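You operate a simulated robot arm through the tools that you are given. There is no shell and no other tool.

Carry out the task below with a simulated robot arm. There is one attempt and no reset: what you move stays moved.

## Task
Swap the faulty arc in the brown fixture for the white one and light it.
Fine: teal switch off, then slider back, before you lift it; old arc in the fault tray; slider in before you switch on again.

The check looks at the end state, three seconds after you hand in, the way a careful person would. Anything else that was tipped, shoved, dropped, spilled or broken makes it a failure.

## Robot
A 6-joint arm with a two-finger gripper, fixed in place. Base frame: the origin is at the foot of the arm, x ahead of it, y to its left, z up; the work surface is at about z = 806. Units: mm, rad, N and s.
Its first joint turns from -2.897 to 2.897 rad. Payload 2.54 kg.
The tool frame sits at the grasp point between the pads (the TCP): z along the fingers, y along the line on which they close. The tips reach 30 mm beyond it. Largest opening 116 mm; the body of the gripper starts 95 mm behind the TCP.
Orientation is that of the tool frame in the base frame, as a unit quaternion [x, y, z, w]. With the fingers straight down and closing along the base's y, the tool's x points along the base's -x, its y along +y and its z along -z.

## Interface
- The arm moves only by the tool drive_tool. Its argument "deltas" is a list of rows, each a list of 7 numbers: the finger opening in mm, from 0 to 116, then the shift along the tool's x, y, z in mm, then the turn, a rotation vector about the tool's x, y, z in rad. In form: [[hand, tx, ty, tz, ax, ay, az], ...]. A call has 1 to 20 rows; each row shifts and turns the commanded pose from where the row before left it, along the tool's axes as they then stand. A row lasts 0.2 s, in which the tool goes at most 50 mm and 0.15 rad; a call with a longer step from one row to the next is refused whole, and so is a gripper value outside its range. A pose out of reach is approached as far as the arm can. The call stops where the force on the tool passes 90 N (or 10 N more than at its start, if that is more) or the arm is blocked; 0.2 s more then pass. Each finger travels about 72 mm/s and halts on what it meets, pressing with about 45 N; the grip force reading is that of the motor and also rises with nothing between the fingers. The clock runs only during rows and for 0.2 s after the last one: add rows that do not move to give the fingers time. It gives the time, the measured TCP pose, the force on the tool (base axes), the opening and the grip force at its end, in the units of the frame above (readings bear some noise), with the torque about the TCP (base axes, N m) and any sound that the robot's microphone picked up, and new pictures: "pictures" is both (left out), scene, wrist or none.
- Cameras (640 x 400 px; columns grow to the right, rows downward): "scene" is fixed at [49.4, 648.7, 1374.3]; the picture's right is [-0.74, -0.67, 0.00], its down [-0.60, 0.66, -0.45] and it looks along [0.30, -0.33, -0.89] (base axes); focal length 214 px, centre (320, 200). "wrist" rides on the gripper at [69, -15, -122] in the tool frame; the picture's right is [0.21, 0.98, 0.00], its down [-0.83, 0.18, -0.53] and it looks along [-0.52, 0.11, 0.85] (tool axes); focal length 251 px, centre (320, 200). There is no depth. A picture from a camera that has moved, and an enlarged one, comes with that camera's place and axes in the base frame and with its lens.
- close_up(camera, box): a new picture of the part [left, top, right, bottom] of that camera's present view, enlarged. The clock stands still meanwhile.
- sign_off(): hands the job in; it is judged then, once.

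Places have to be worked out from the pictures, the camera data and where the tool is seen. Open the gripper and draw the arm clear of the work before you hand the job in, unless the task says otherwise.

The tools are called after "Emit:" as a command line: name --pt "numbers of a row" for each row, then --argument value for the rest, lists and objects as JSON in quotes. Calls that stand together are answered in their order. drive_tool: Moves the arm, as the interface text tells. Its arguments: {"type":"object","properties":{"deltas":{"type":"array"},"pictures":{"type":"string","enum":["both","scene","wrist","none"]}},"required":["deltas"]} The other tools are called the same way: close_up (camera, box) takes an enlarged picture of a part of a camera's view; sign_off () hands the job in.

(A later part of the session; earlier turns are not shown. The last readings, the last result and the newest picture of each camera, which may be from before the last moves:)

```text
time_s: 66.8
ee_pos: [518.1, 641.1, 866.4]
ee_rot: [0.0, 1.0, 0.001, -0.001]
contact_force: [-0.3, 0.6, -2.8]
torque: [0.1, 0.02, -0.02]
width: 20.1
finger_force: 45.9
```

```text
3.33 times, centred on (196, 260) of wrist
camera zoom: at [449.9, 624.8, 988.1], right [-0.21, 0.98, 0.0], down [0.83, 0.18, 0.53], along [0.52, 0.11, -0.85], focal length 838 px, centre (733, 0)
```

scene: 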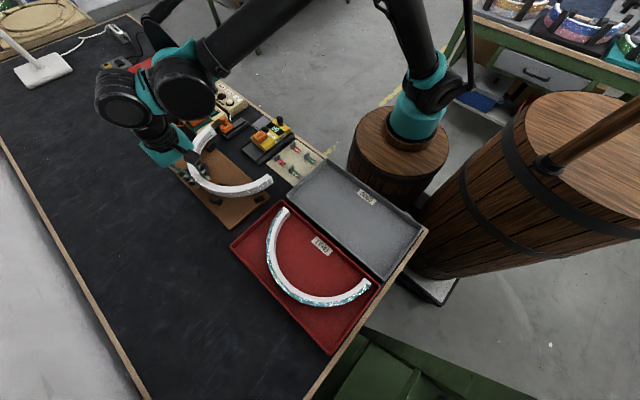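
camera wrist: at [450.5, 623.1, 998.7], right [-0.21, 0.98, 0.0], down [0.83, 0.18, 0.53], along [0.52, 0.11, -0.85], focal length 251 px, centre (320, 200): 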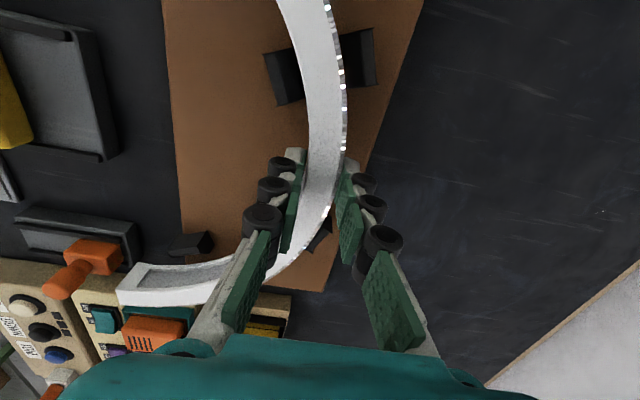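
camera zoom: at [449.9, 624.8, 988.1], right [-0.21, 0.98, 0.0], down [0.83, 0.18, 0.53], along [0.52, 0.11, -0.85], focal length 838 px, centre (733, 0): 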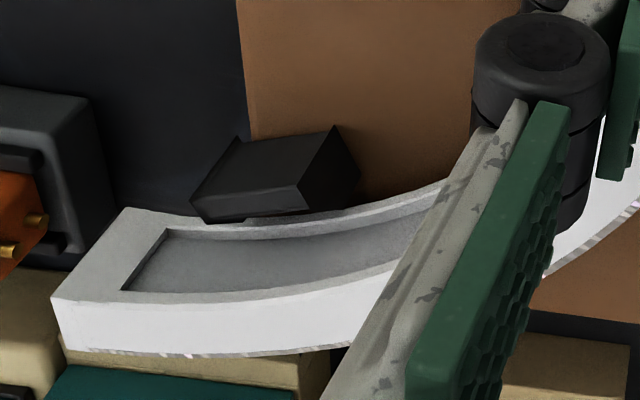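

Posts straddle the arc properly. I continue downward in 1.5 mm steps.

Emit:
drive_tool --pt "12 0 0 1.5 0 0 0" --pt "12 0 0 1.5 0 0 0" --pt "12 0 0 0 0 0 0" --pictures "none"

Emit:
drive_tool --pt "12 0 0 1.5 0 0 0" --pt "12 0 0 1.5 0 0 0" --pt "12 0 0 0 0 0 0" --pictures "none"

```text
time_s: 67.7
ee_pos: [518.6, 639.0, 862.4]
ee_rot: [0.0, 1.0, 0.0, -0.001]
contact_force: [0.1, 0.1, -1.2]
torque: [0.12, 0.01, -0.01]
width: 20.4
finger_force: 44.5
```

```text
time_s: 68.5
ee_pos: [520.1, 640.7, 859.8]
ee_rot: [0.0, 1.0, 0.0, -0.001]
contact_force: [0.0, 0.8, -2.5]
torque: [0.07, 0.01, -0.03]
width: 20.4
finger_force: 44.9
```

At z≈860 still free with only the arc's weight. I continue in small steps toward the expected seat at ≈855.

Emit:
drive_tool --pt "12 0 0 1 0 0 0" --pt "12 0 0 1 0 0 0" --pt "12 0 0 0 0 0 0" --pictures "none"

Emit:
drive_tool --pt "12 0 0 1 0 0 0" --pt "12 0 0 1 0 0 0" --pt "12 0 0 0 0 0 0" --pictures "wrist"

```text
time_s: 69.2
ee_pos: [520.7, 640.0, 858.4]
ee_rot: [0.0, 1.0, -0.001, -0.002]
contact_force: [0.4, 0.7, -2.0]
torque: [0.13, 0.0, 0.01]
width: 20.5
finger_force: 44.9
```

```text
time_s: 70.0
ee_pos: [521.1, 639.4, 857.7]
ee_rot: [0.0, 1.0, 0.0, -0.001]
contact_force: [-0.3, -0.4, 1.6]
torque: [-0.07, 0.03, -0.06]
width: 20.3
finger_force: 45.2
camera wrist: at [451.1, 624.7, 978.9], right [-0.21, 0.98, 0.0], down [0.83, 0.18, 0.53], along [0.52, 0.11, -0.85], focal length 251 px, centre (320, 200)
```

wrist: 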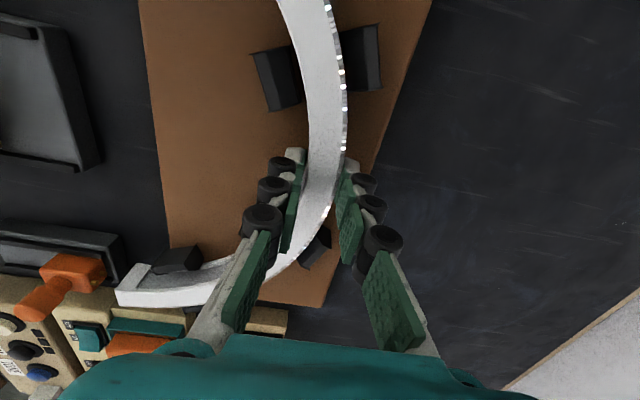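

First contact is felt (force changed by ~+4 N) at z≈857. I inspect whether the arc is seating or resting on a post.

Emit:
close_up --camera "scene" --box '[166, 120, 294, 200]'

Emit:
close_up --camera "wrist" --box '[220, 0, 428, 130]'

Emit:
close_up --camera "wrist" --box '[100, 200, 292, 320]'

```text
5.00 times, centred on (230, 160) of scene
camera zoom: at [49.4, 648.7, 1374.3], right [-0.74, -0.67, 0.0], down [-0.6, 0.66, -0.45], along [0.3, -0.33, -0.89], focal length 1072 px, centre (770, 400)
```

zoom: 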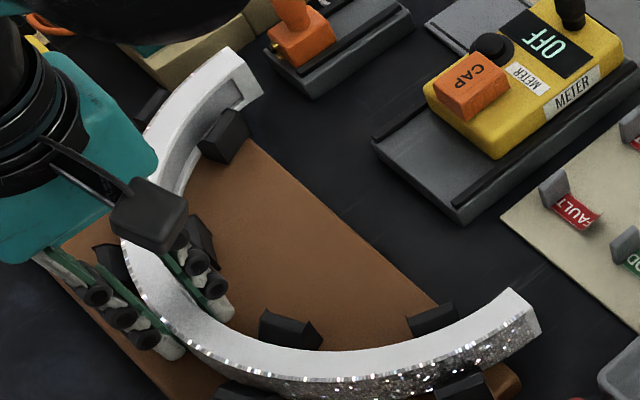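

```text
3.08 times, centred on (324, 65) of wrist
camera zoom: at [451.1, 624.7, 978.9], right [-0.21, 0.98, 0.0], down [0.83, 0.18, 0.53], along [0.52, 0.11, -0.85], focal length 774 px, centre (308, 615)
```

zoom: 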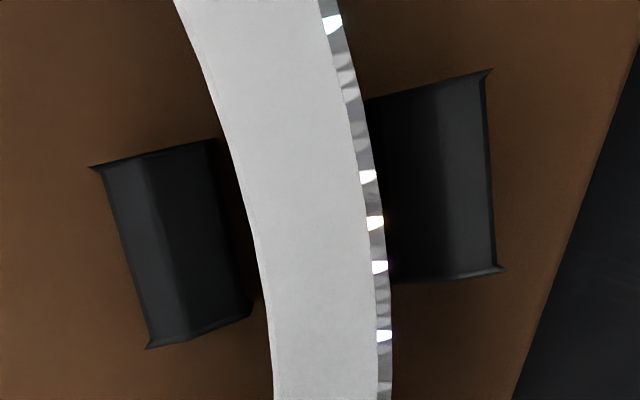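

```text
3.33 times, centred on (196, 260) of wrist
camera zoom: at [451.1, 624.7, 978.9], right [-0.21, 0.98, 0.0], down [0.83, 0.18, 0.53], along [0.52, 0.11, -0.85], focal length 838 px, centre (733, 0)
```

zoom: 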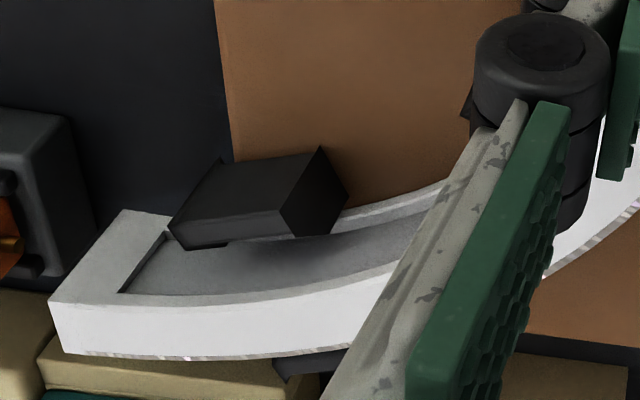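

The arc is well down between the posts. I continue gently until it seats.

Emit:
drive_tool --pt "12 0 0 0.7 0 0 0" --pt "12 0 0 0.7 0 0 0" --pt "12 0 0 0 0 0 0" --pictures "none"

```text
time_s: 70.8
ee_pos: [521.4, 640.4, 856.7]
ee_rot: [0.0, 1.0, 0.001, -0.001]
contact_force: [0.6, 6.4, 26.3]
torque: [0.13, 0.49, 0.0]
width: 20.1
finger_force: 44.3
```

It seats: 26 N at z≈856, and in the scene view both ends match the old arc's seated position within a pixel. I relieve the push slightly and open the fingers.

Emit:
drive_tool --pt "12 0 0 -0.9 0 0 0" --pt "12 0 0 0 0 0 0" --pt "24 0 0 0 0 0 0" --pt "34 0 0 0 0 0 0" --pt "34 0 0 0 0 0 0"

Emit:
close_up --camera "scene" --box '[160, 120, 288, 200]'

Emit:
close_up --camera "wrist" --box '[220, 0, 428, 130]'

Emit:
close_up --camera "wrist" --box '[100, 200, 292, 320]'

```text
time_s: 72.0
ee_pos: [519.6, 640.6, 856.1]
ee_rot: [0.0, 1.0, 0.0, 0.0]
contact_force: [-0.1, 0.3, -0.4]
torque: [-0.02, 0.0, 0.01]
width: 34.2
finger_force: 0.1
camera wrist: at [451.2, 624.6, 978.3], right [-0.21, 0.98, 0.0], down [0.83, 0.18, 0.53], along [0.52, 0.11, -0.85], focal length 251 px, centre (320, 200)
```

scene: 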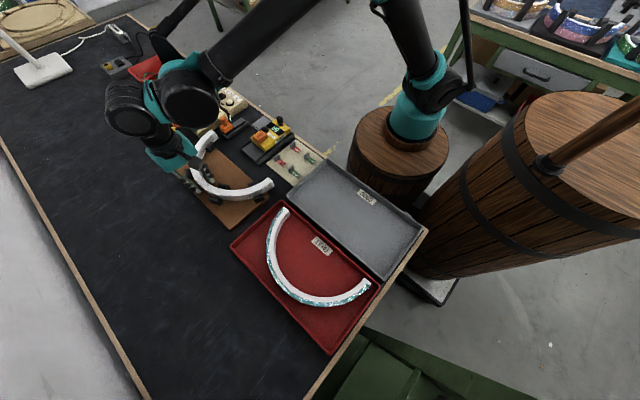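
wrist: 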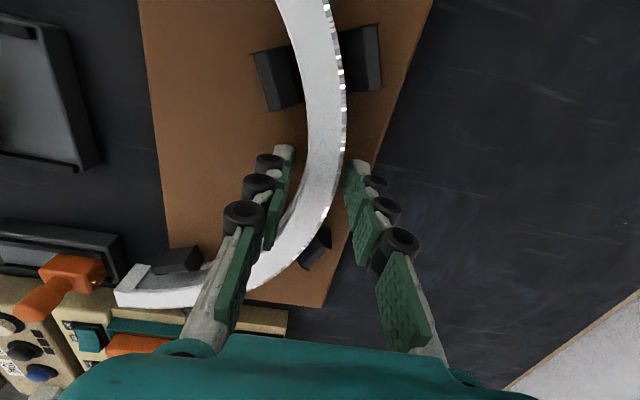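

```text
5.00 times, centred on (224, 160) of scene
camera zoom: at [49.4, 648.7, 1374.3], right [-0.74, -0.67, 0.0], down [-0.6, 0.66, -0.45], along [0.3, -0.33, -0.89], focal length 1072 px, centre (800, 400)
```

zoom: 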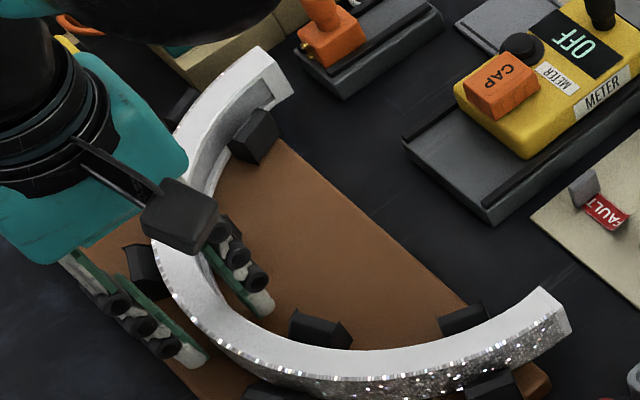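

```text
3.08 times, centred on (324, 65) of wrist
camera zoom: at [451.2, 624.6, 978.3], right [-0.21, 0.98, 0.0], down [0.83, 0.18, 0.53], along [0.52, 0.11, -0.85], focal length 774 px, centre (308, 615)
```

zoom: 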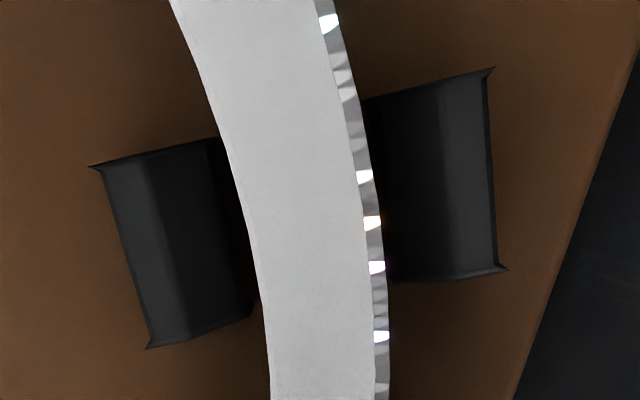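

```text
3.33 times, centred on (196, 260) of wrist
camera zoom: at [451.2, 624.6, 978.3], right [-0.21, 0.98, 0.0], down [0.83, 0.18, 0.53], along [0.52, 0.11, -0.85], focal length 838 px, centre (733, 0)
```

zoom: 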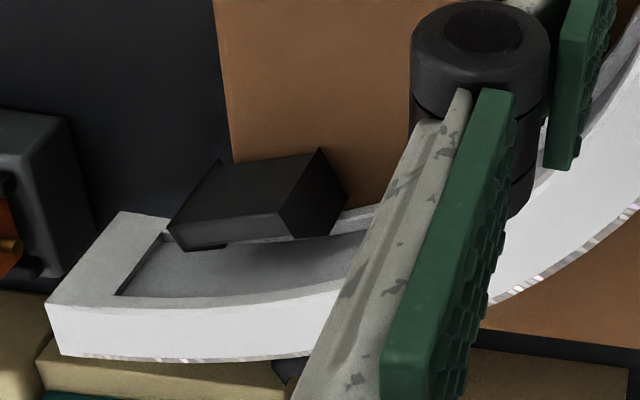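

The arc stays put and matches the old one's seat. I rise straight up clear of it.

Emit:
drive_tool --pt "34 0 0 -6 0 0 0" --pt "34 0 0 -15 0 0 0" --pt "34 0 0 -30 0 0 0" --pt "34 0 0 -40 0 0 0" --pt "46 0 0 -25 0 0 0" --pt "46 0 0 0 0 0 0"

Emit:
close_up --camera "scene" --box '[160, 120, 288, 200]'

```text
time_s: 73.5
ee_pos: [521.4, 639.1, 972.3]
ee_rot: [-0.001, 1.0, 0.0, -0.001]
contact_force: [-0.3, 0.0, -0.5]
torque: [0.02, 0.01, 0.01]
width: 46.0
finger_force: 0.0
camera wrist: at [452.3, 623.6, 1094.7], right [-0.21, 0.98, 0.0], down [0.83, 0.18, 0.53], along [0.52, 0.11, -0.85], focal length 251 px, centre (320, 200)
```

scene: 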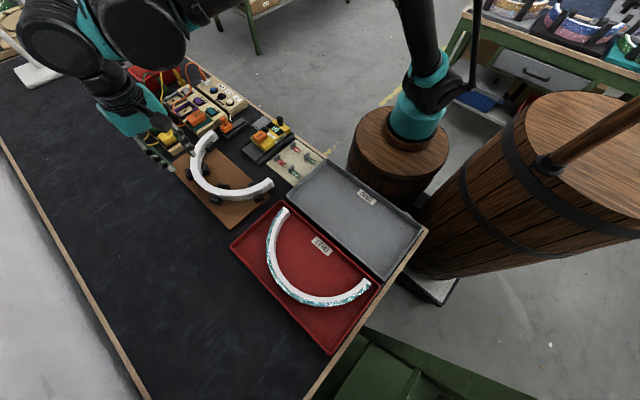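
wrist: 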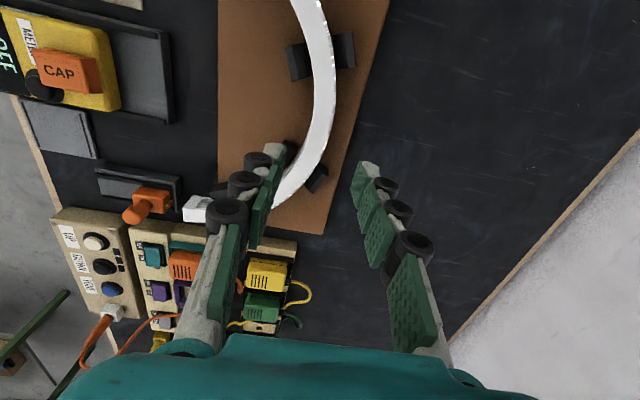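

```text
5.00 times, centred on (224, 160) of scene
camera zoom: at [49.4, 648.7, 1374.3], right [-0.74, -0.67, 0.0], down [-0.6, 0.66, -0.45], along [0.3, -0.33, -0.89], focal length 1072 px, centre (800, 400)
```

zoom: 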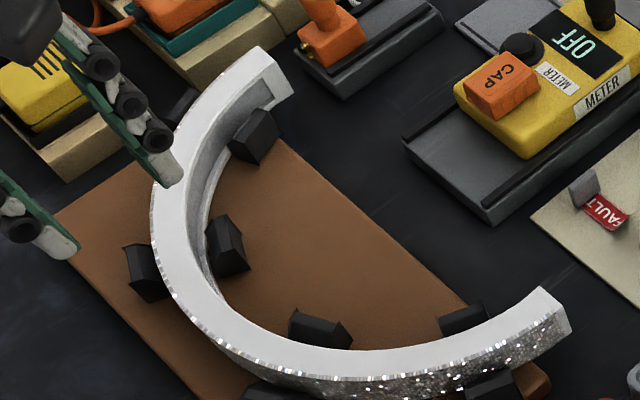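

Arc seated as the old one was. Now I go to the slider knob at about (660, 453) to push it in.

Emit:
drive_tool --pt "46 -27.7 -37.2 3.4 0 0 0" --pt "46 -27.7 -37.2 3.4 0 0 0" --pt "46 -27.7 -37.2 3.4 0 0 0" --pt "46 -27.7 -37.2 3.4 0 0 0" --pt "46 -27.7 -37.2 3.4 0 0 0" --pt "46 0 0 0 0 0 0" --pt "46 0 0 0 0 0 0"

Emit:
close_up --camera "wrist" --box '[240, 90, 400, 190]'

Emit:
drive_tool --pt "46 0 0 0 0 0 0" --pictures "none"

Emit:
drive_tool --pt "46 0 0 0 0 0 0" --pictures "none"

```text
time_s: 75.0
ee_pos: [656.3, 452.9, 953.2]
ee_rot: [-0.001, 1.0, 0.0, -0.001]
contact_force: [-0.2, 0.7, -0.4]
torque: [0.0, -0.03, -0.04]
width: 46.0
finger_force: 0.0
camera wrist: at [587.5, 437.4, 1075.8], right [-0.21, 0.98, 0.0], down [0.83, 0.18, 0.53], along [0.52, 0.11, -0.85], focal length 251 px, centre (320, 200)
```

scene: 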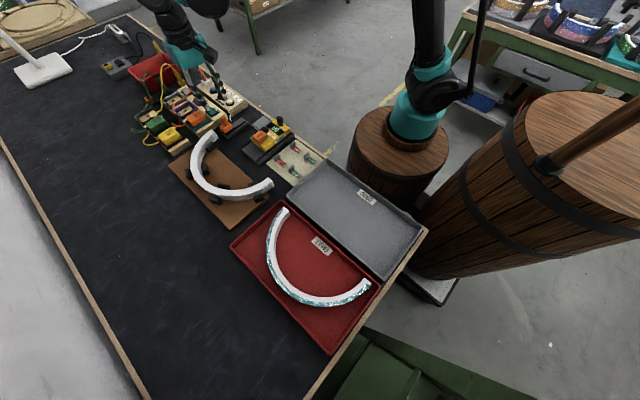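
wrist: 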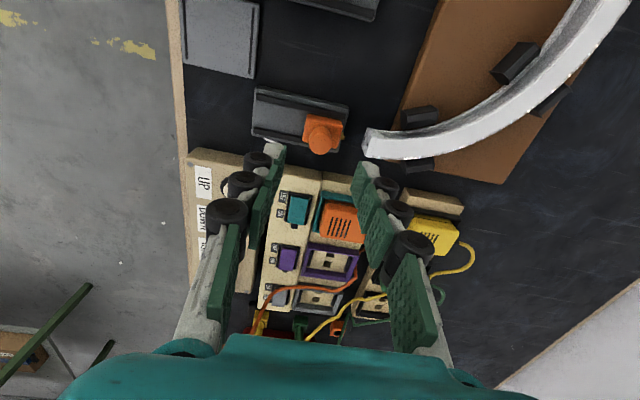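

```text
4.00 times, centred on (320, 140) of wrist
camera zoom: at [587.5, 437.4, 1075.8], right [-0.21, 0.98, 0.0], down [0.83, 0.18, 0.53], along [0.52, 0.11, -0.85], focal length 1006 px, centre (320, 440)
```

zoom: 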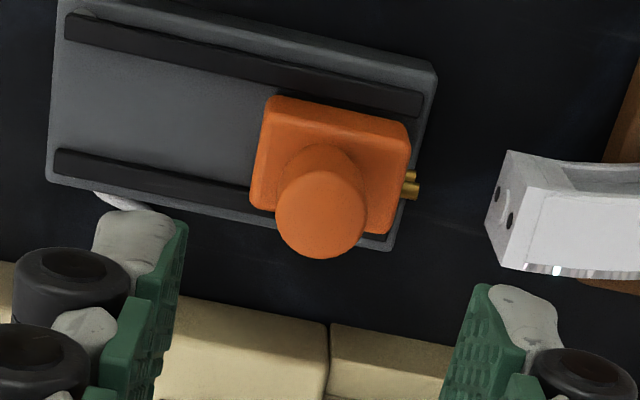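

```text
time_s: 75.5
ee_pos: [656.5, 452.7, 953.2]
ee_rot: [0.0, 1.0, 0.0, -0.001]
contact_force: [-0.6, 0.7, 0.5]
torque: [-0.05, -0.03, 0.04]
width: 46.3
finger_force: 0.1
```

```text
time_s: 75.8
ee_pos: [656.2, 453.0, 953.7]
ee_rot: [0.0, 1.0, 0.0, -0.001]
contact_force: [0.6, 0.0, -0.3]
torque: [0.01, -0.03, -0.01]
width: 46.0
finger_force: 0.2
```

The knob is at (660, 453.5). I shift +3.7 mm in x and descend around it with tips at z≈853.

Emit:
drive_tool --pt "46 -3.7 0.5 20 0 0 0" --pt "46 0 0 25 0 0 0" --pt "46 0 0 25 0 0 0" --pt "46 0 0 0 0 0 0" --pictures "wrist"

Emit:
close_up --camera "wrist" --box '[240, 90, 400, 190]'

```text
time_s: 76.8
ee_pos: [663.4, 454.2, 886.2]
ee_rot: [0.0, 1.0, 0.001, -0.001]
contact_force: [0.1, -0.6, 0.3]
torque: [-0.01, -0.01, 0.01]
width: 45.8
finger_force: 0.0
camera wrist: at [594.7, 439.4, 1007.7], right [-0.21, 0.98, 0.0], down [0.83, 0.18, 0.53], along [0.52, 0.11, -0.85], focal length 251 px, centre (320, 200)
```

wrist: 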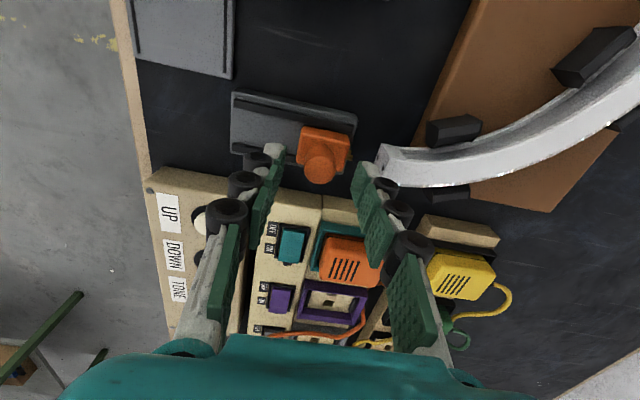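

```text
4.00 times, centred on (320, 140) of wrist
camera zoom: at [594.7, 439.4, 1007.7], right [-0.21, 0.98, 0.0], down [0.83, 0.18, 0.53], along [0.52, 0.11, -0.85], focal length 1006 px, centre (320, 440)
```

zoom: 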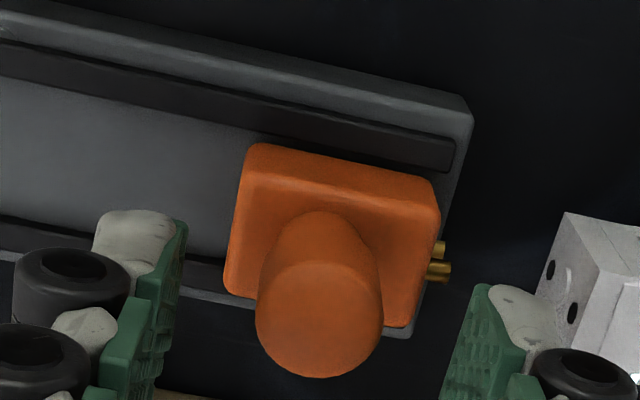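

Knob is centred between the fingers. I lower 3 mm more, trim x by −2 mm, and close on the knob.

Emit:
drive_tool --pt "46 2 0 3 0 0 0" --pt "46 0 0 0 0 0 0" --pt "10 0 0 0 0 0 0" --pt "10 0 0 0 0 0 0" --pt "10 0 0 0 0 0 0" --pt "10 0 0 0 0 0 0"

Emit:
close_up --camera "wrist" --box '[300, 110, 420, 185]'

```text
time_s: 78.2
ee_pos: [660.7, 454.8, 882.5]
ee_rot: [0.0, 1.0, 0.0, -0.001]
contact_force: [-1.2, -0.7, -2.9]
torque: [0.0, -0.05, -0.02]
width: 18.1
finger_force: 42.9
camera wrist: at [592.1, 438.8, 1004.3], right [-0.21, 0.98, 0.0], down [0.83, 0.18, 0.53], along [0.52, 0.11, -0.85], focal length 251 px, centre (320, 200)
```

scene: 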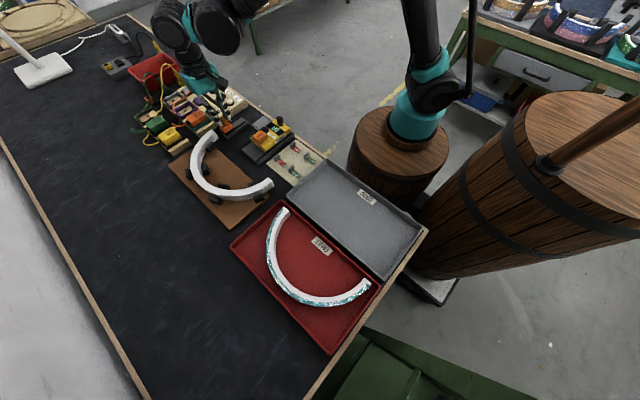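
wrist: 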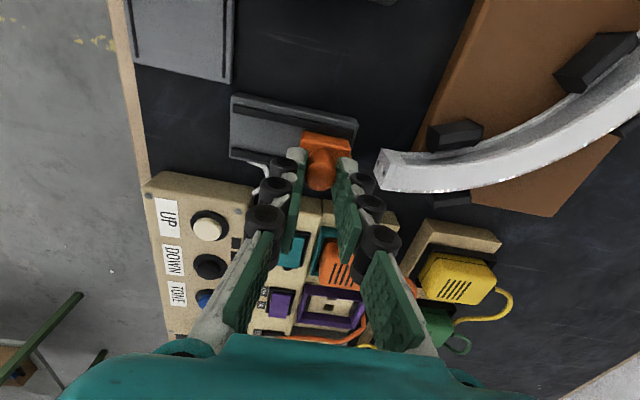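

```text
5.33 times, centred on (360, 148) of wrist
camera zoom: at [592.1, 438.8, 1004.3], right [-0.21, 0.98, 0.0], down [0.83, 0.18, 0.53], along [0.52, 0.11, -0.85], focal length 1341 px, centre (107, 480)
```

zoom: 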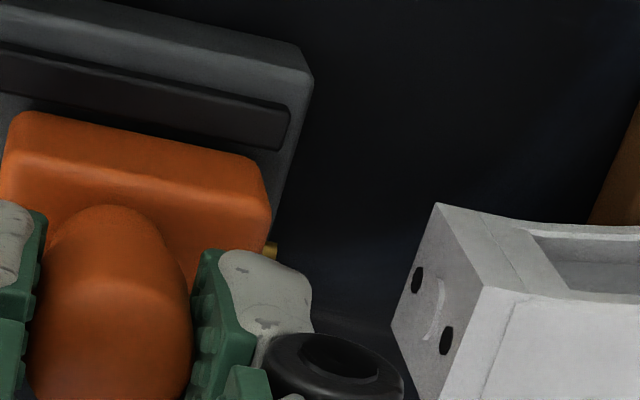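

The knob is gripped (18.1 mm). I slide it in along +y, watching the force.

Emit:
drive_tool --pt "10 0 3 0 0 0 0" --pt "10 -0.1 5 0 0 0 0" --pt "10 -0.1 5 0 0 0 0" --pt "10 -0.1 3 0 0 0 0" --pt "10 0 0 0 0 0 0" --pictures "wrist"

Emit:
close_up --camera "wrist" --box '[280, 110, 400, 185]'

```text
time_s: 79.5
ee_pos: [660.8, 470.2, 882.2]
ee_rot: [0.0, 1.0, 0.0, -0.001]
contact_force: [1.5, 0.9, -3.5]
torque: [0.06, -0.64, -0.04]
width: 18.2
finger_force: 43.3
camera wrist: at [592.1, 455.4, 1004.2], right [-0.21, 0.98, 0.0], down [0.83, 0.18, 0.53], along [0.52, 0.11, -0.85], focal length 251 px, centre (320, 200)
```

wrist: 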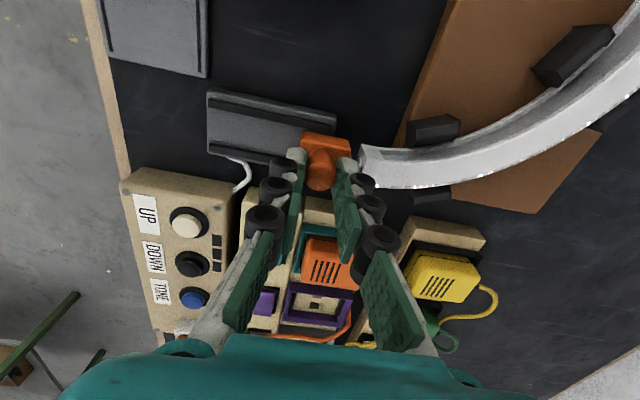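

```text
5.33 times, centred on (340, 148) of wrist
camera zoom: at [592.1, 455.4, 1004.2], right [-0.21, 0.98, 0.0], down [0.83, 0.18, 0.53], along [0.52, 0.11, -0.85], focal length 1341 px, centre (213, 480)
```

zoom: 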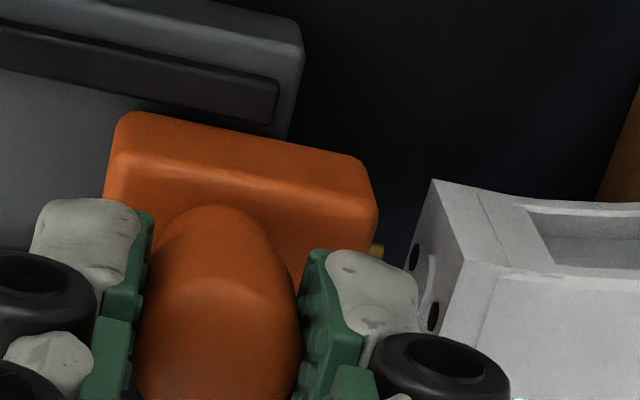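

It slides freely; the pins are ~6 mm short of the arc's end. I go on in 1.5 mm steps.

Emit:
drive_tool --pt "10 0 1.5 0 0 0 0" --pt "10 0 1.5 0 0 0 0" --pt "10 0 0 0 0 0 0" --pictures "none"

Emit:
drive_tool --pt "10 0 1 0 0 0 0" --pt "10 0 1 0 0 0 0" --pt "10 0 0 0 0 0 0" --pictures "none"

```text
time_s: 80.2
ee_pos: [661.8, 474.2, 881.7]
ee_rot: [0.0, 1.0, -0.001, 0.0]
contact_force: [8.8, 2.5, 14.7]
torque: [0.04, 0.17, 0.0]
width: 18.2
finger_force: 43.4
```

```text
time_s: 81.0
ee_pos: [661.8, 474.9, 880.5]
ee_rot: [0.0, 1.0, 0.0, 0.0]
contact_force: [11.4, 0.7, 18.5]
torque: [0.02, -0.27, -0.05]
width: 18.5
finger_force: 43.6
```

The slider is at y≈475 with a small side load. I look at the contact.

Emit:
close_up --camera "wrist" --box '[280, 110, 400, 185]'

Emit:
close_up --camera "scene" --box '[192, 105, 256, 145]'

```text
5.33 times, centred on (340, 148) of wrist
camera zoom: at [592.0, 460.0, 1004.2], right [-0.21, 0.98, 0.0], down [0.83, 0.18, 0.53], along [0.52, 0.11, -0.85], focal length 1341 px, centre (213, 480)
```

zoom: 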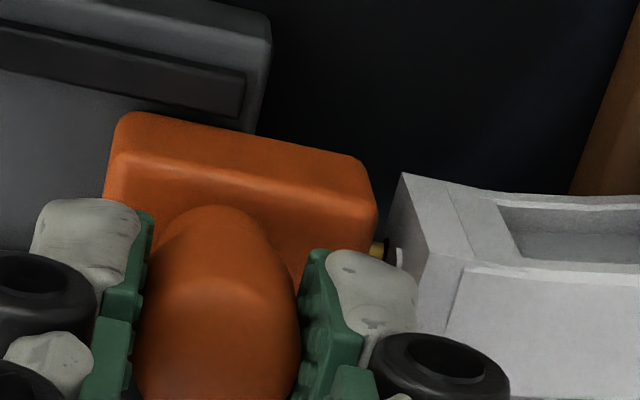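

```text
10.00 times, centred on (224, 125) of scene
camera zoom: at [49.4, 648.7, 1374.3], right [-0.74, -0.67, 0.0], down [-0.6, 0.66, -0.45], along [0.3, -0.33, -0.89], focal length 2145 px, centre (1280, 950)
```

zoom: 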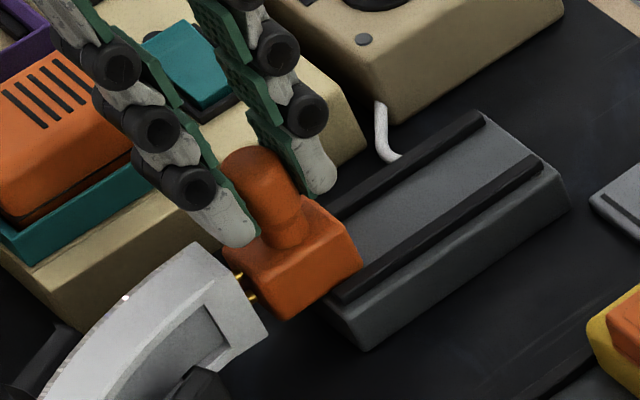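

By comparison with the first picture the slider is ~1.5 mm short of its original "in" position. I relieve the side load and push 1 mm steps further, watching the y force.

Emit:
drive_tool --pt "10 -0.7 0 -1 0 0 0" --pt "10 0 1 0 0 0 0" --pt "10 0 0 0 0 0 0" --pictures "none"

Emit:
drive_tool --pt "10 0 1 0 0 0 0" --pt "10 0 0 0 0 0 0" --pictures "wrist"

Emit:
close_up --camera "wrist" --box '[280, 110, 400, 185]'

Emit:
close_up --camera "scene" --box '[192, 100, 256, 140]'

```text
time_s: 81.8
ee_pos: [660.7, 476.6, 881.6]
ee_rot: [0.0, 1.0, 0.0, -0.001]
contact_force: [3.8, -3.5, -20.0]
torque: [-0.09, -0.85, 0.0]
width: 18.4
finger_force: 43.5
```

```text
time_s: 82.5
ee_pos: [661.1, 476.4, 881.7]
ee_rot: [0.002, 1.0, -0.001, -0.002]
contact_force: [-4.1, -21.1, -33.3]
torque: [-0.48, -0.03, -0.03]
width: 18.4
finger_force: 43.8
camera wrist: at [592.3, 461.3, 1004.4], right [-0.21, 0.98, 0.0], down [0.83, 0.18, 0.53], along [0.52, 0.11, -0.85], focal length 251 px, centre (320, 200)
```

wrist: 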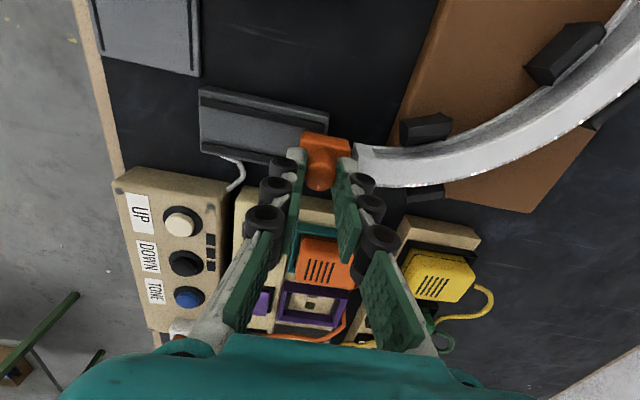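

```text
5.33 times, centred on (340, 148) of wrist
camera zoom: at [592.3, 461.3, 1004.4], right [-0.21, 0.98, 0.0], down [0.83, 0.18, 0.53], along [0.52, 0.11, -0.85], focal length 1341 px, centre (213, 480)
```

zoom: 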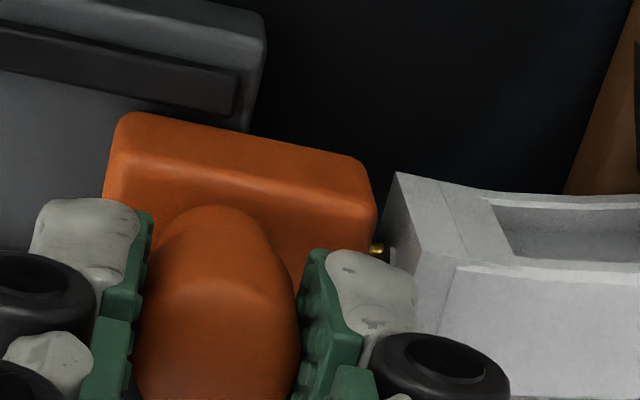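

```text
10.00 times, centred on (224, 120) of scene
camera zoom: at [49.4, 648.7, 1374.3], right [-0.74, -0.67, 0.0], down [-0.6, 0.66, -0.45], along [0.3, -0.33, -0.89], focal length 2145 px, centre (1280, 1000)
```

zoom: 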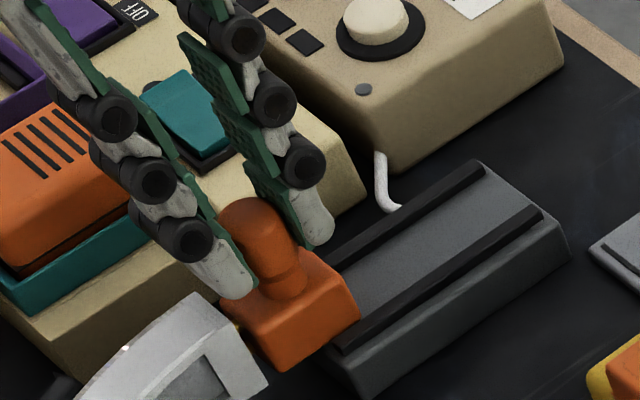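

The slider has reached its "in" stop (Fy −21 N, no further motion) and the scene view matches the original engaged picture. I relieve the load and open a little to let go.

Emit:
drive_tool --pt "10 0 -0.8 0.7 0 0 0" --pt "10 0 -0.4 0 0 0 0" --pt "20 0 0 0 0 0 0" --pt "28 0 0 0 0 0 0" --pt "28 0 0 0 0 0 0" --pictures "none"

Emit:
drive_tool --pt "28 0 0 -6 0 0 0" --pt "28 0 0 -20 0 0 0" --pt "28 0 0 -35 0 0 0" --pt "28 0 0 -35 0 0 0" --pt "28 0 0 0 0 0 0"

Emit:
close_up --camera "wrist" --box '[240, 90, 400, 190]'

Emit:
close_up --camera "scene" --box '[192, 100, 256, 140]'

```text
time_s: 83.7
ee_pos: [659.7, 476.4, 881.7]
ee_rot: [0.0, 1.0, 0.0, 0.0]
contact_force: [-0.1, 0.7, -0.3]
torque: [0.02, -0.02, -0.01]
width: 28.0
finger_force: 0.1
```

```text
time_s: 84.8
ee_pos: [663.6, 476.3, 978.8]
ee_rot: [0.0, 1.0, 0.0, -0.001]
contact_force: [0.6, 0.1, -0.1]
torque: [-0.02, 0.01, 0.0]
width: 28.1
finger_force: 0.1
camera wrist: at [594.0, 461.9, 1100.7], right [-0.21, 0.98, 0.0], down [0.83, 0.18, 0.53], along [0.52, 0.11, -0.85], focal length 251 px, centre (320, 200)
```

scene: 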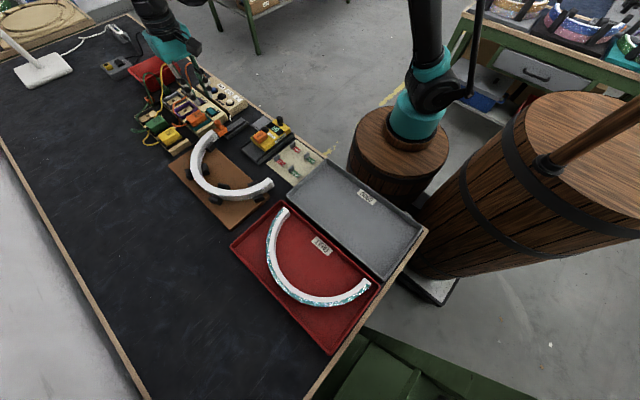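
wrist: 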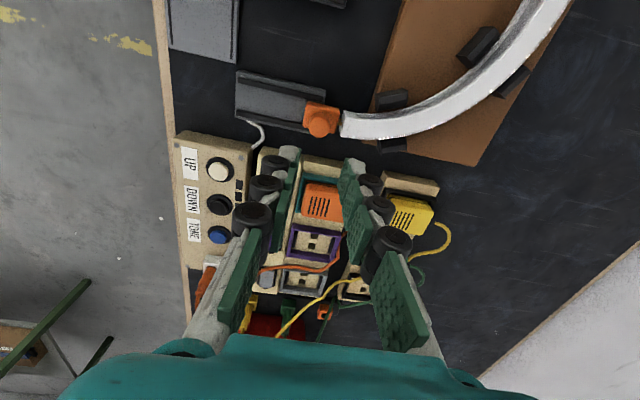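

```text
4.00 times, centred on (320, 140) of wrist
camera zoom: at [594.0, 461.9, 1100.7], right [-0.21, 0.98, 0.0], down [0.83, 0.18, 0.53], along [0.52, 0.11, -0.85], focal length 1006 px, centre (320, 440)
```

zoom: 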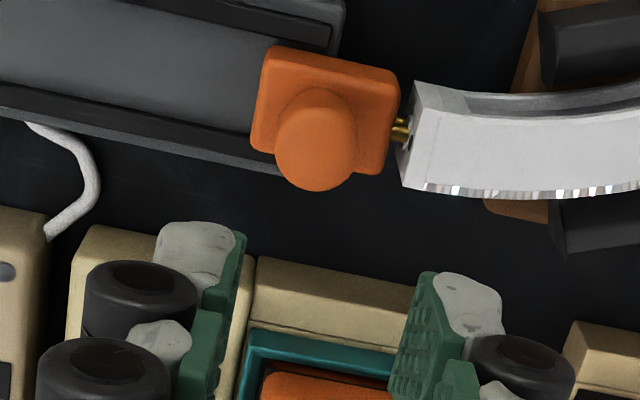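

```text
10.00 times, centred on (224, 120) of scene
camera zoom: at [49.4, 648.7, 1374.3], right [-0.74, -0.67, 0.0], down [-0.6, 0.66, -0.45], along [0.3, -0.33, -0.89], focal length 2145 px, centre (1280, 1000)
```

zoom: 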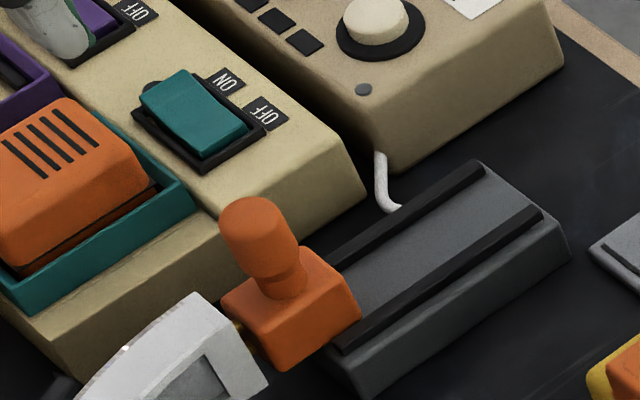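

Slider in position, matching the original engaged state, with power still off. Next I move over the rocker's ON half; since the small lamp sits right behind it (x≈777), I will tilt the tool slightly so only the fingertip edge presses at x≈767.

Emit:
drive_tool --pt "10 -33.4 -9.9 8 0 0 0" --pt "0 -33.4 -9.9 8 0 0 0" --pt "0 -33.4 -9.9 8 0 0 0" --pt "0 0 0 0 0 0.125 0" --pt "0 0 0 0 0 0.125 0" --pt "0 0 0 0 0 0 0" --pt "0 0 0 0 0 0 0"

Emit:
close_up --camera "scene" --box '[160, 60, 256, 120]'

Emit:
close_up --camera "wrist" --box '[256, 90, 384, 170]'

```text
time_s: 86.5
ee_pos: [762.0, 445.9, 954.2]
ee_rot: [0.001, 0.992, 0.001, -0.125]
contact_force: [0.1, 0.2, 0.1]
torque: [-0.03, 0.04, 0.02]
width: 0.0
finger_force: 28.8
camera wrist: at [725.9, 430.7, 1090.1], right [-0.21, 0.98, 0.05], down [0.93, 0.18, 0.31], along [0.29, 0.11, -0.95], focal length 251 px, centre (320, 200)
```

scene: 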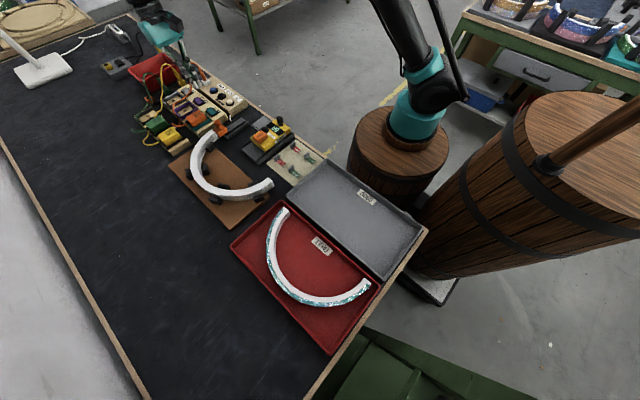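
wrist: 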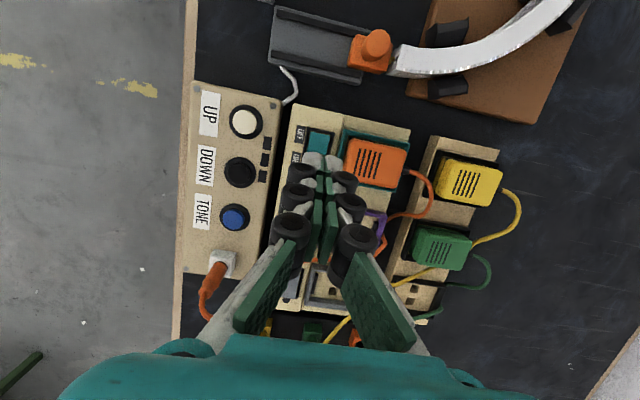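

```text
6.67 times, centred on (208, 90) of scene
camera zoom: at [49.4, 648.7, 1374.3], right [-0.74, -0.67, 0.0], down [-0.6, 0.66, -0.45], along [0.3, -0.33, -0.89], focal length 1430 px, centre (1067, 933)
```

zoom: 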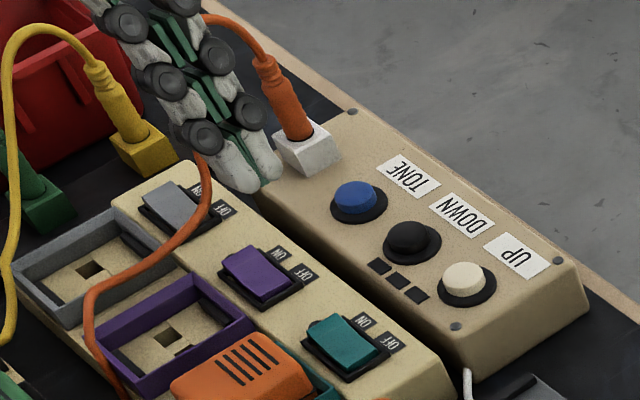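

```text
5.00 times, centred on (320, 130) of wrist
camera zoom: at [725.9, 430.7, 1090.1], right [-0.21, 0.98, 0.05], down [0.93, 0.18, 0.31], along [0.29, 0.11, -0.95], focal length 1257 px, centre (320, 550)
```

zoom: 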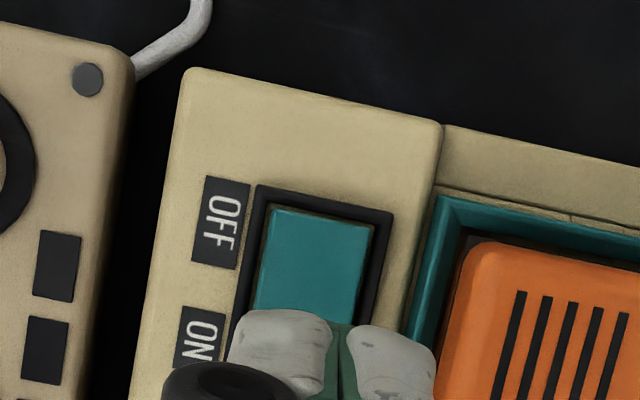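

The tilt is right and the area around is clear; fingertip edge is near x≈765, z≈922. I descend 60 mm vertically (in tilted tool axes).

Emit:
drive_tool --pt "0 -7.46 0.4 29.06 0 0 0" --pt "0 -7.46 0 29.06 0 0 0" --pt "0 0 0 0 0 0 0" --pt "0 0 0 0 0 0 0"

Emit:
close_up --camera "scene" --box '[180, 80, 244, 120]'

Emit:
close_up --camera "wrist" --box '[272, 100, 400, 180]'

Emit:
drive_tool --pt "0 0 0 0 0 0 0" --pictures "none"

Emit:
drive_tool --pt "0 0 0 0 0 0 0" --pictures "none"

```text
time_s: 87.5
ee_pos: [759.9, 446.0, 892.8]
ee_rot: [0.0, 0.992, -0.001, -0.125]
contact_force: [-1.0, 1.0, -0.8]
torque: [-0.01, 0.0, 0.01]
width: 0.1
finger_force: 28.7
camera wrist: at [724.5, 430.8, 1028.4], right [-0.21, 0.98, 0.05], down [0.93, 0.18, 0.31], along [0.29, 0.11, -0.95], focal length 251 px, centre (320, 200)
```

scene: 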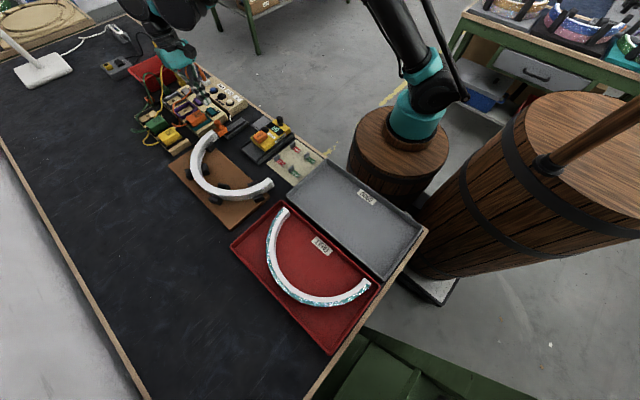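
wrist: 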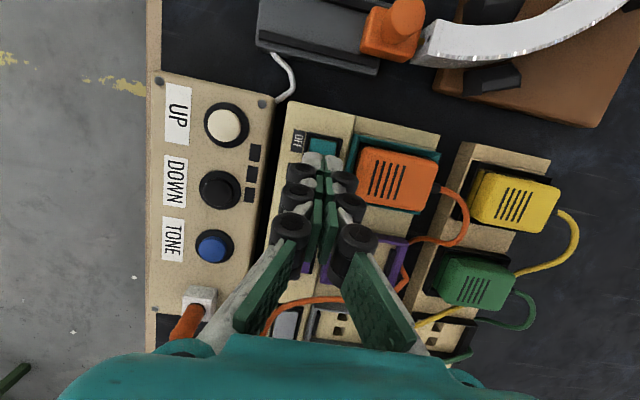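

```text
10.00 times, centred on (212, 100) of scene
camera zoom: at [49.4, 648.7, 1374.3], right [-0.74, -0.67, 0.0], down [-0.6, 0.66, -0.45], along [0.3, -0.33, -0.89], focal length 2145 px, centre (1400, 1200)
```

zoom: 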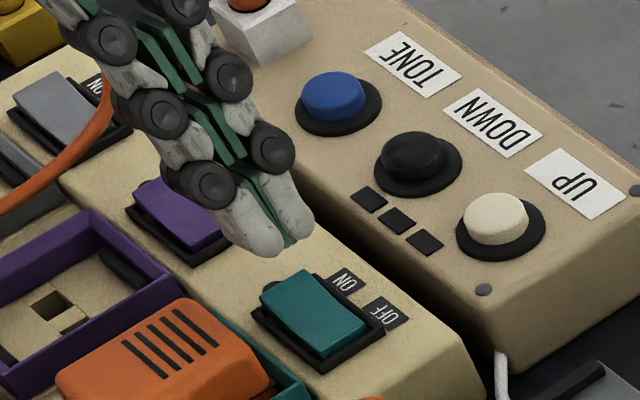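

```text
5.00 times, centred on (336, 140) of wrist
camera zoom: at [724.5, 430.8, 1028.4], right [-0.21, 0.98, 0.05], down [0.93, 0.18, 0.31], along [0.29, 0.11, -0.95], focal length 1257 px, centre (240, 500)
```

zoom: 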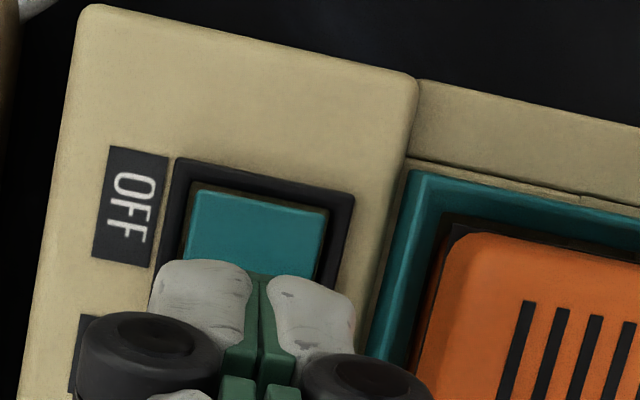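

```text
time_s: 87.8
ee_pos: [760.6, 446.9, 892.9]
ee_rot: [0.0, 0.992, 0.0, -0.125]
contact_force: [-1.1, 0.6, 0.2]
torque: [0.0, -0.02, -0.03]
width: 0.1
finger_force: 28.8
```

```text
time_s: 88.2
ee_pos: [760.7, 445.8, 892.1]
ee_rot: [0.0, 0.992, 0.0, -0.126]
contact_force: [-0.3, 0.7, -0.5]
torque: [0.02, -0.03, -0.03]
width: 0.1
finger_force: 28.6
```

Averaged TCP is (760.4, 446.2, 892.6), so the pressing edge is at x≈763.6; I shift +3 mm in x and lower 12 mm.

Emit:
drive_tool --pt "0 -2.9 0.3 -0.75 0 0 0" --pt "0 -1.5 0 5.8 0 0 0" --pt "0 -1.5 0 5.8 0 0 0" --pt "0 0 0 0 0 0 0" --pictures "none"

Emit:
close_up --camera "scene" --box '[192, 92, 232, 117]'

Emit:
close_up --camera "wrist" --box '[272, 100, 400, 180]'

```text
time_s: 89.2
ee_pos: [764.6, 447.6, 882.1]
ee_rot: [0.0, 0.992, 0.0, -0.125]
contact_force: [-0.1, 0.2, 0.4]
torque: [-0.03, 0.04, 0.02]
width: 0.1
finger_force: 29.4
```

```text
16.00 times, centred on (212, 104) of scene
camera zoom: at [49.4, 648.7, 1374.3], right [-0.74, -0.67, 0.0], down [-0.6, 0.66, -0.45], along [0.3, -0.33, -0.89], focal length 3432 px, centre (2048, 1728)
```

zoom: 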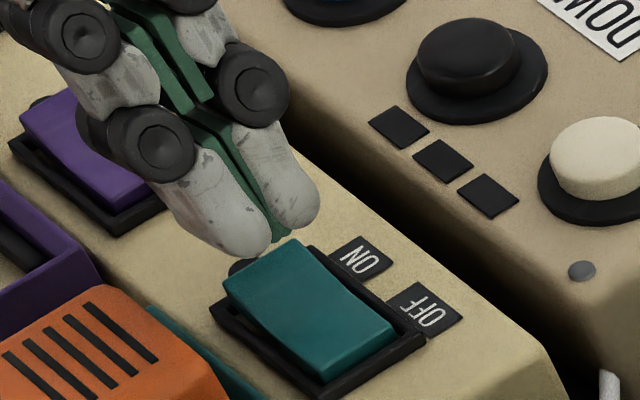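

```text
5.00 times, centred on (336, 140) of wrist
camera zoom: at [728.0, 432.0, 1017.6], right [-0.21, 0.98, 0.05], down [0.93, 0.18, 0.31], along [0.29, 0.11, -0.95], focal length 1257 px, centre (240, 500)
```

zoom: 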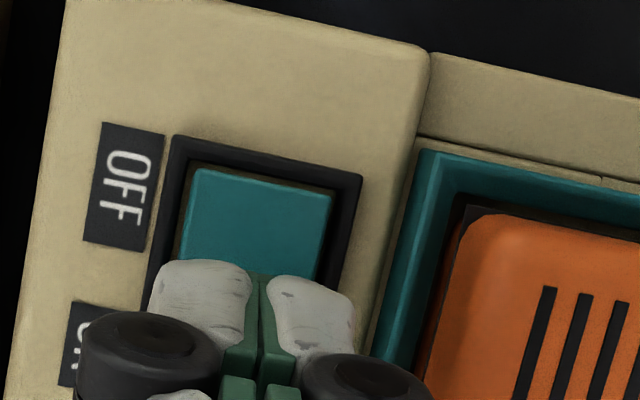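

The tip edge sits about 4 mm inside the rocker's ON end, in front of the little lamp. I press down in small steps.

Emit:
drive_tool --pt "0 -0.5 -0.5 1.94 0 0 0" --pt "0 -0.5 0 1.94 0 0 0" --pt "0 -0.5 0 1.94 0 0 0" --pt "0 0 0 0 0 0 0" --pictures "none"

Emit:
drive_tool --pt "0 -0.37 0 1.45 0 0 0" --pt "0 -0.37 0 1.45 0 0 0" --pt "0 0 0 0 0 0 0" --pictures "none"

```text
time_s: 90.2
ee_pos: [764.8, 448.1, 874.9]
ee_rot: [0.0, 0.992, 0.0, -0.126]
contact_force: [0.8, -0.1, -0.2]
torque: [-0.03, -0.02, -0.01]
width: 0.1
finger_force: 28.1
```

```text
time_s: 91.0
ee_pos: [765.0, 448.6, 872.7]
ee_rot: [0.001, 0.992, 0.0, -0.124]
contact_force: [0.7, -0.7, -0.2]
torque: [0.03, -0.03, -0.01]
width: 0.0
finger_force: 28.3
```

No contact yet (edge at z≈841). I continue down, trimming y by −1 mm.

Emit:
drive_tool --pt "0 -0.37 -1 1.45 0 0 0" --pt "0 -0.37 0 1.45 0 0 0" --pt "0 0 0 0 0 0 0" --pictures "none"

Emit:
close_up --camera "scene" --box '[192, 92, 232, 117]'

```text
time_s: 91.8
ee_pos: [764.6, 447.5, 870.8]
ee_rot: [0.0, 0.992, 0.0, -0.126]
contact_force: [0.3, 0.1, 0.2]
torque: [0.0, 0.04, -0.01]
width: 0.0
finger_force: 28.2
```

```text
16.00 times, centred on (212, 104) of scene
camera zoom: at [49.4, 648.7, 1374.3], right [-0.74, -0.67, 0.0], down [-0.6, 0.66, -0.45], along [0.3, -0.33, -0.89], focal length 3432 px, centre (2048, 1728)
```

zoom: 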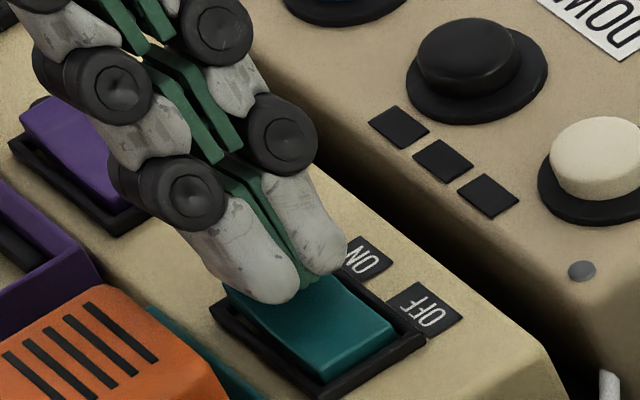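

The tips are right on the ON half. I continue pressing gently.

Emit:
drive_tool --pt "0 -0.3 0 1.16 0 0 0" --pt "0 -0.3 0 1.16 0 0 0" --pt "0 0 0 0 0 0 0" --pictures "none"

Emit:
drive_tool --pt "0 -0.3 0 1.16 0 0 0" --pt "0 -0.3 0 1.16 0 0 0" --pt "0 0 0 0 0 0 0" --pictures "none"

```text
time_s: 92.7
ee_pos: [764.3, 446.7, 866.9]
ee_rot: [0.001, 0.992, 0.001, -0.125]
contact_force: [0.7, -0.5, 1.5]
torque: [0.02, -0.02, -0.03]
width: 6.1
finger_force: 28.7
```

```text
time_s: 93.5
ee_pos: [764.8, 445.4, 866.0]
ee_rot: [0.0, 0.992, -0.001, -0.125]
contact_force: [3.3, 2.4, 9.2]
torque: [0.1, -0.12, 0.0]
width: 6.0
finger_force: 28.0
heard: click
```

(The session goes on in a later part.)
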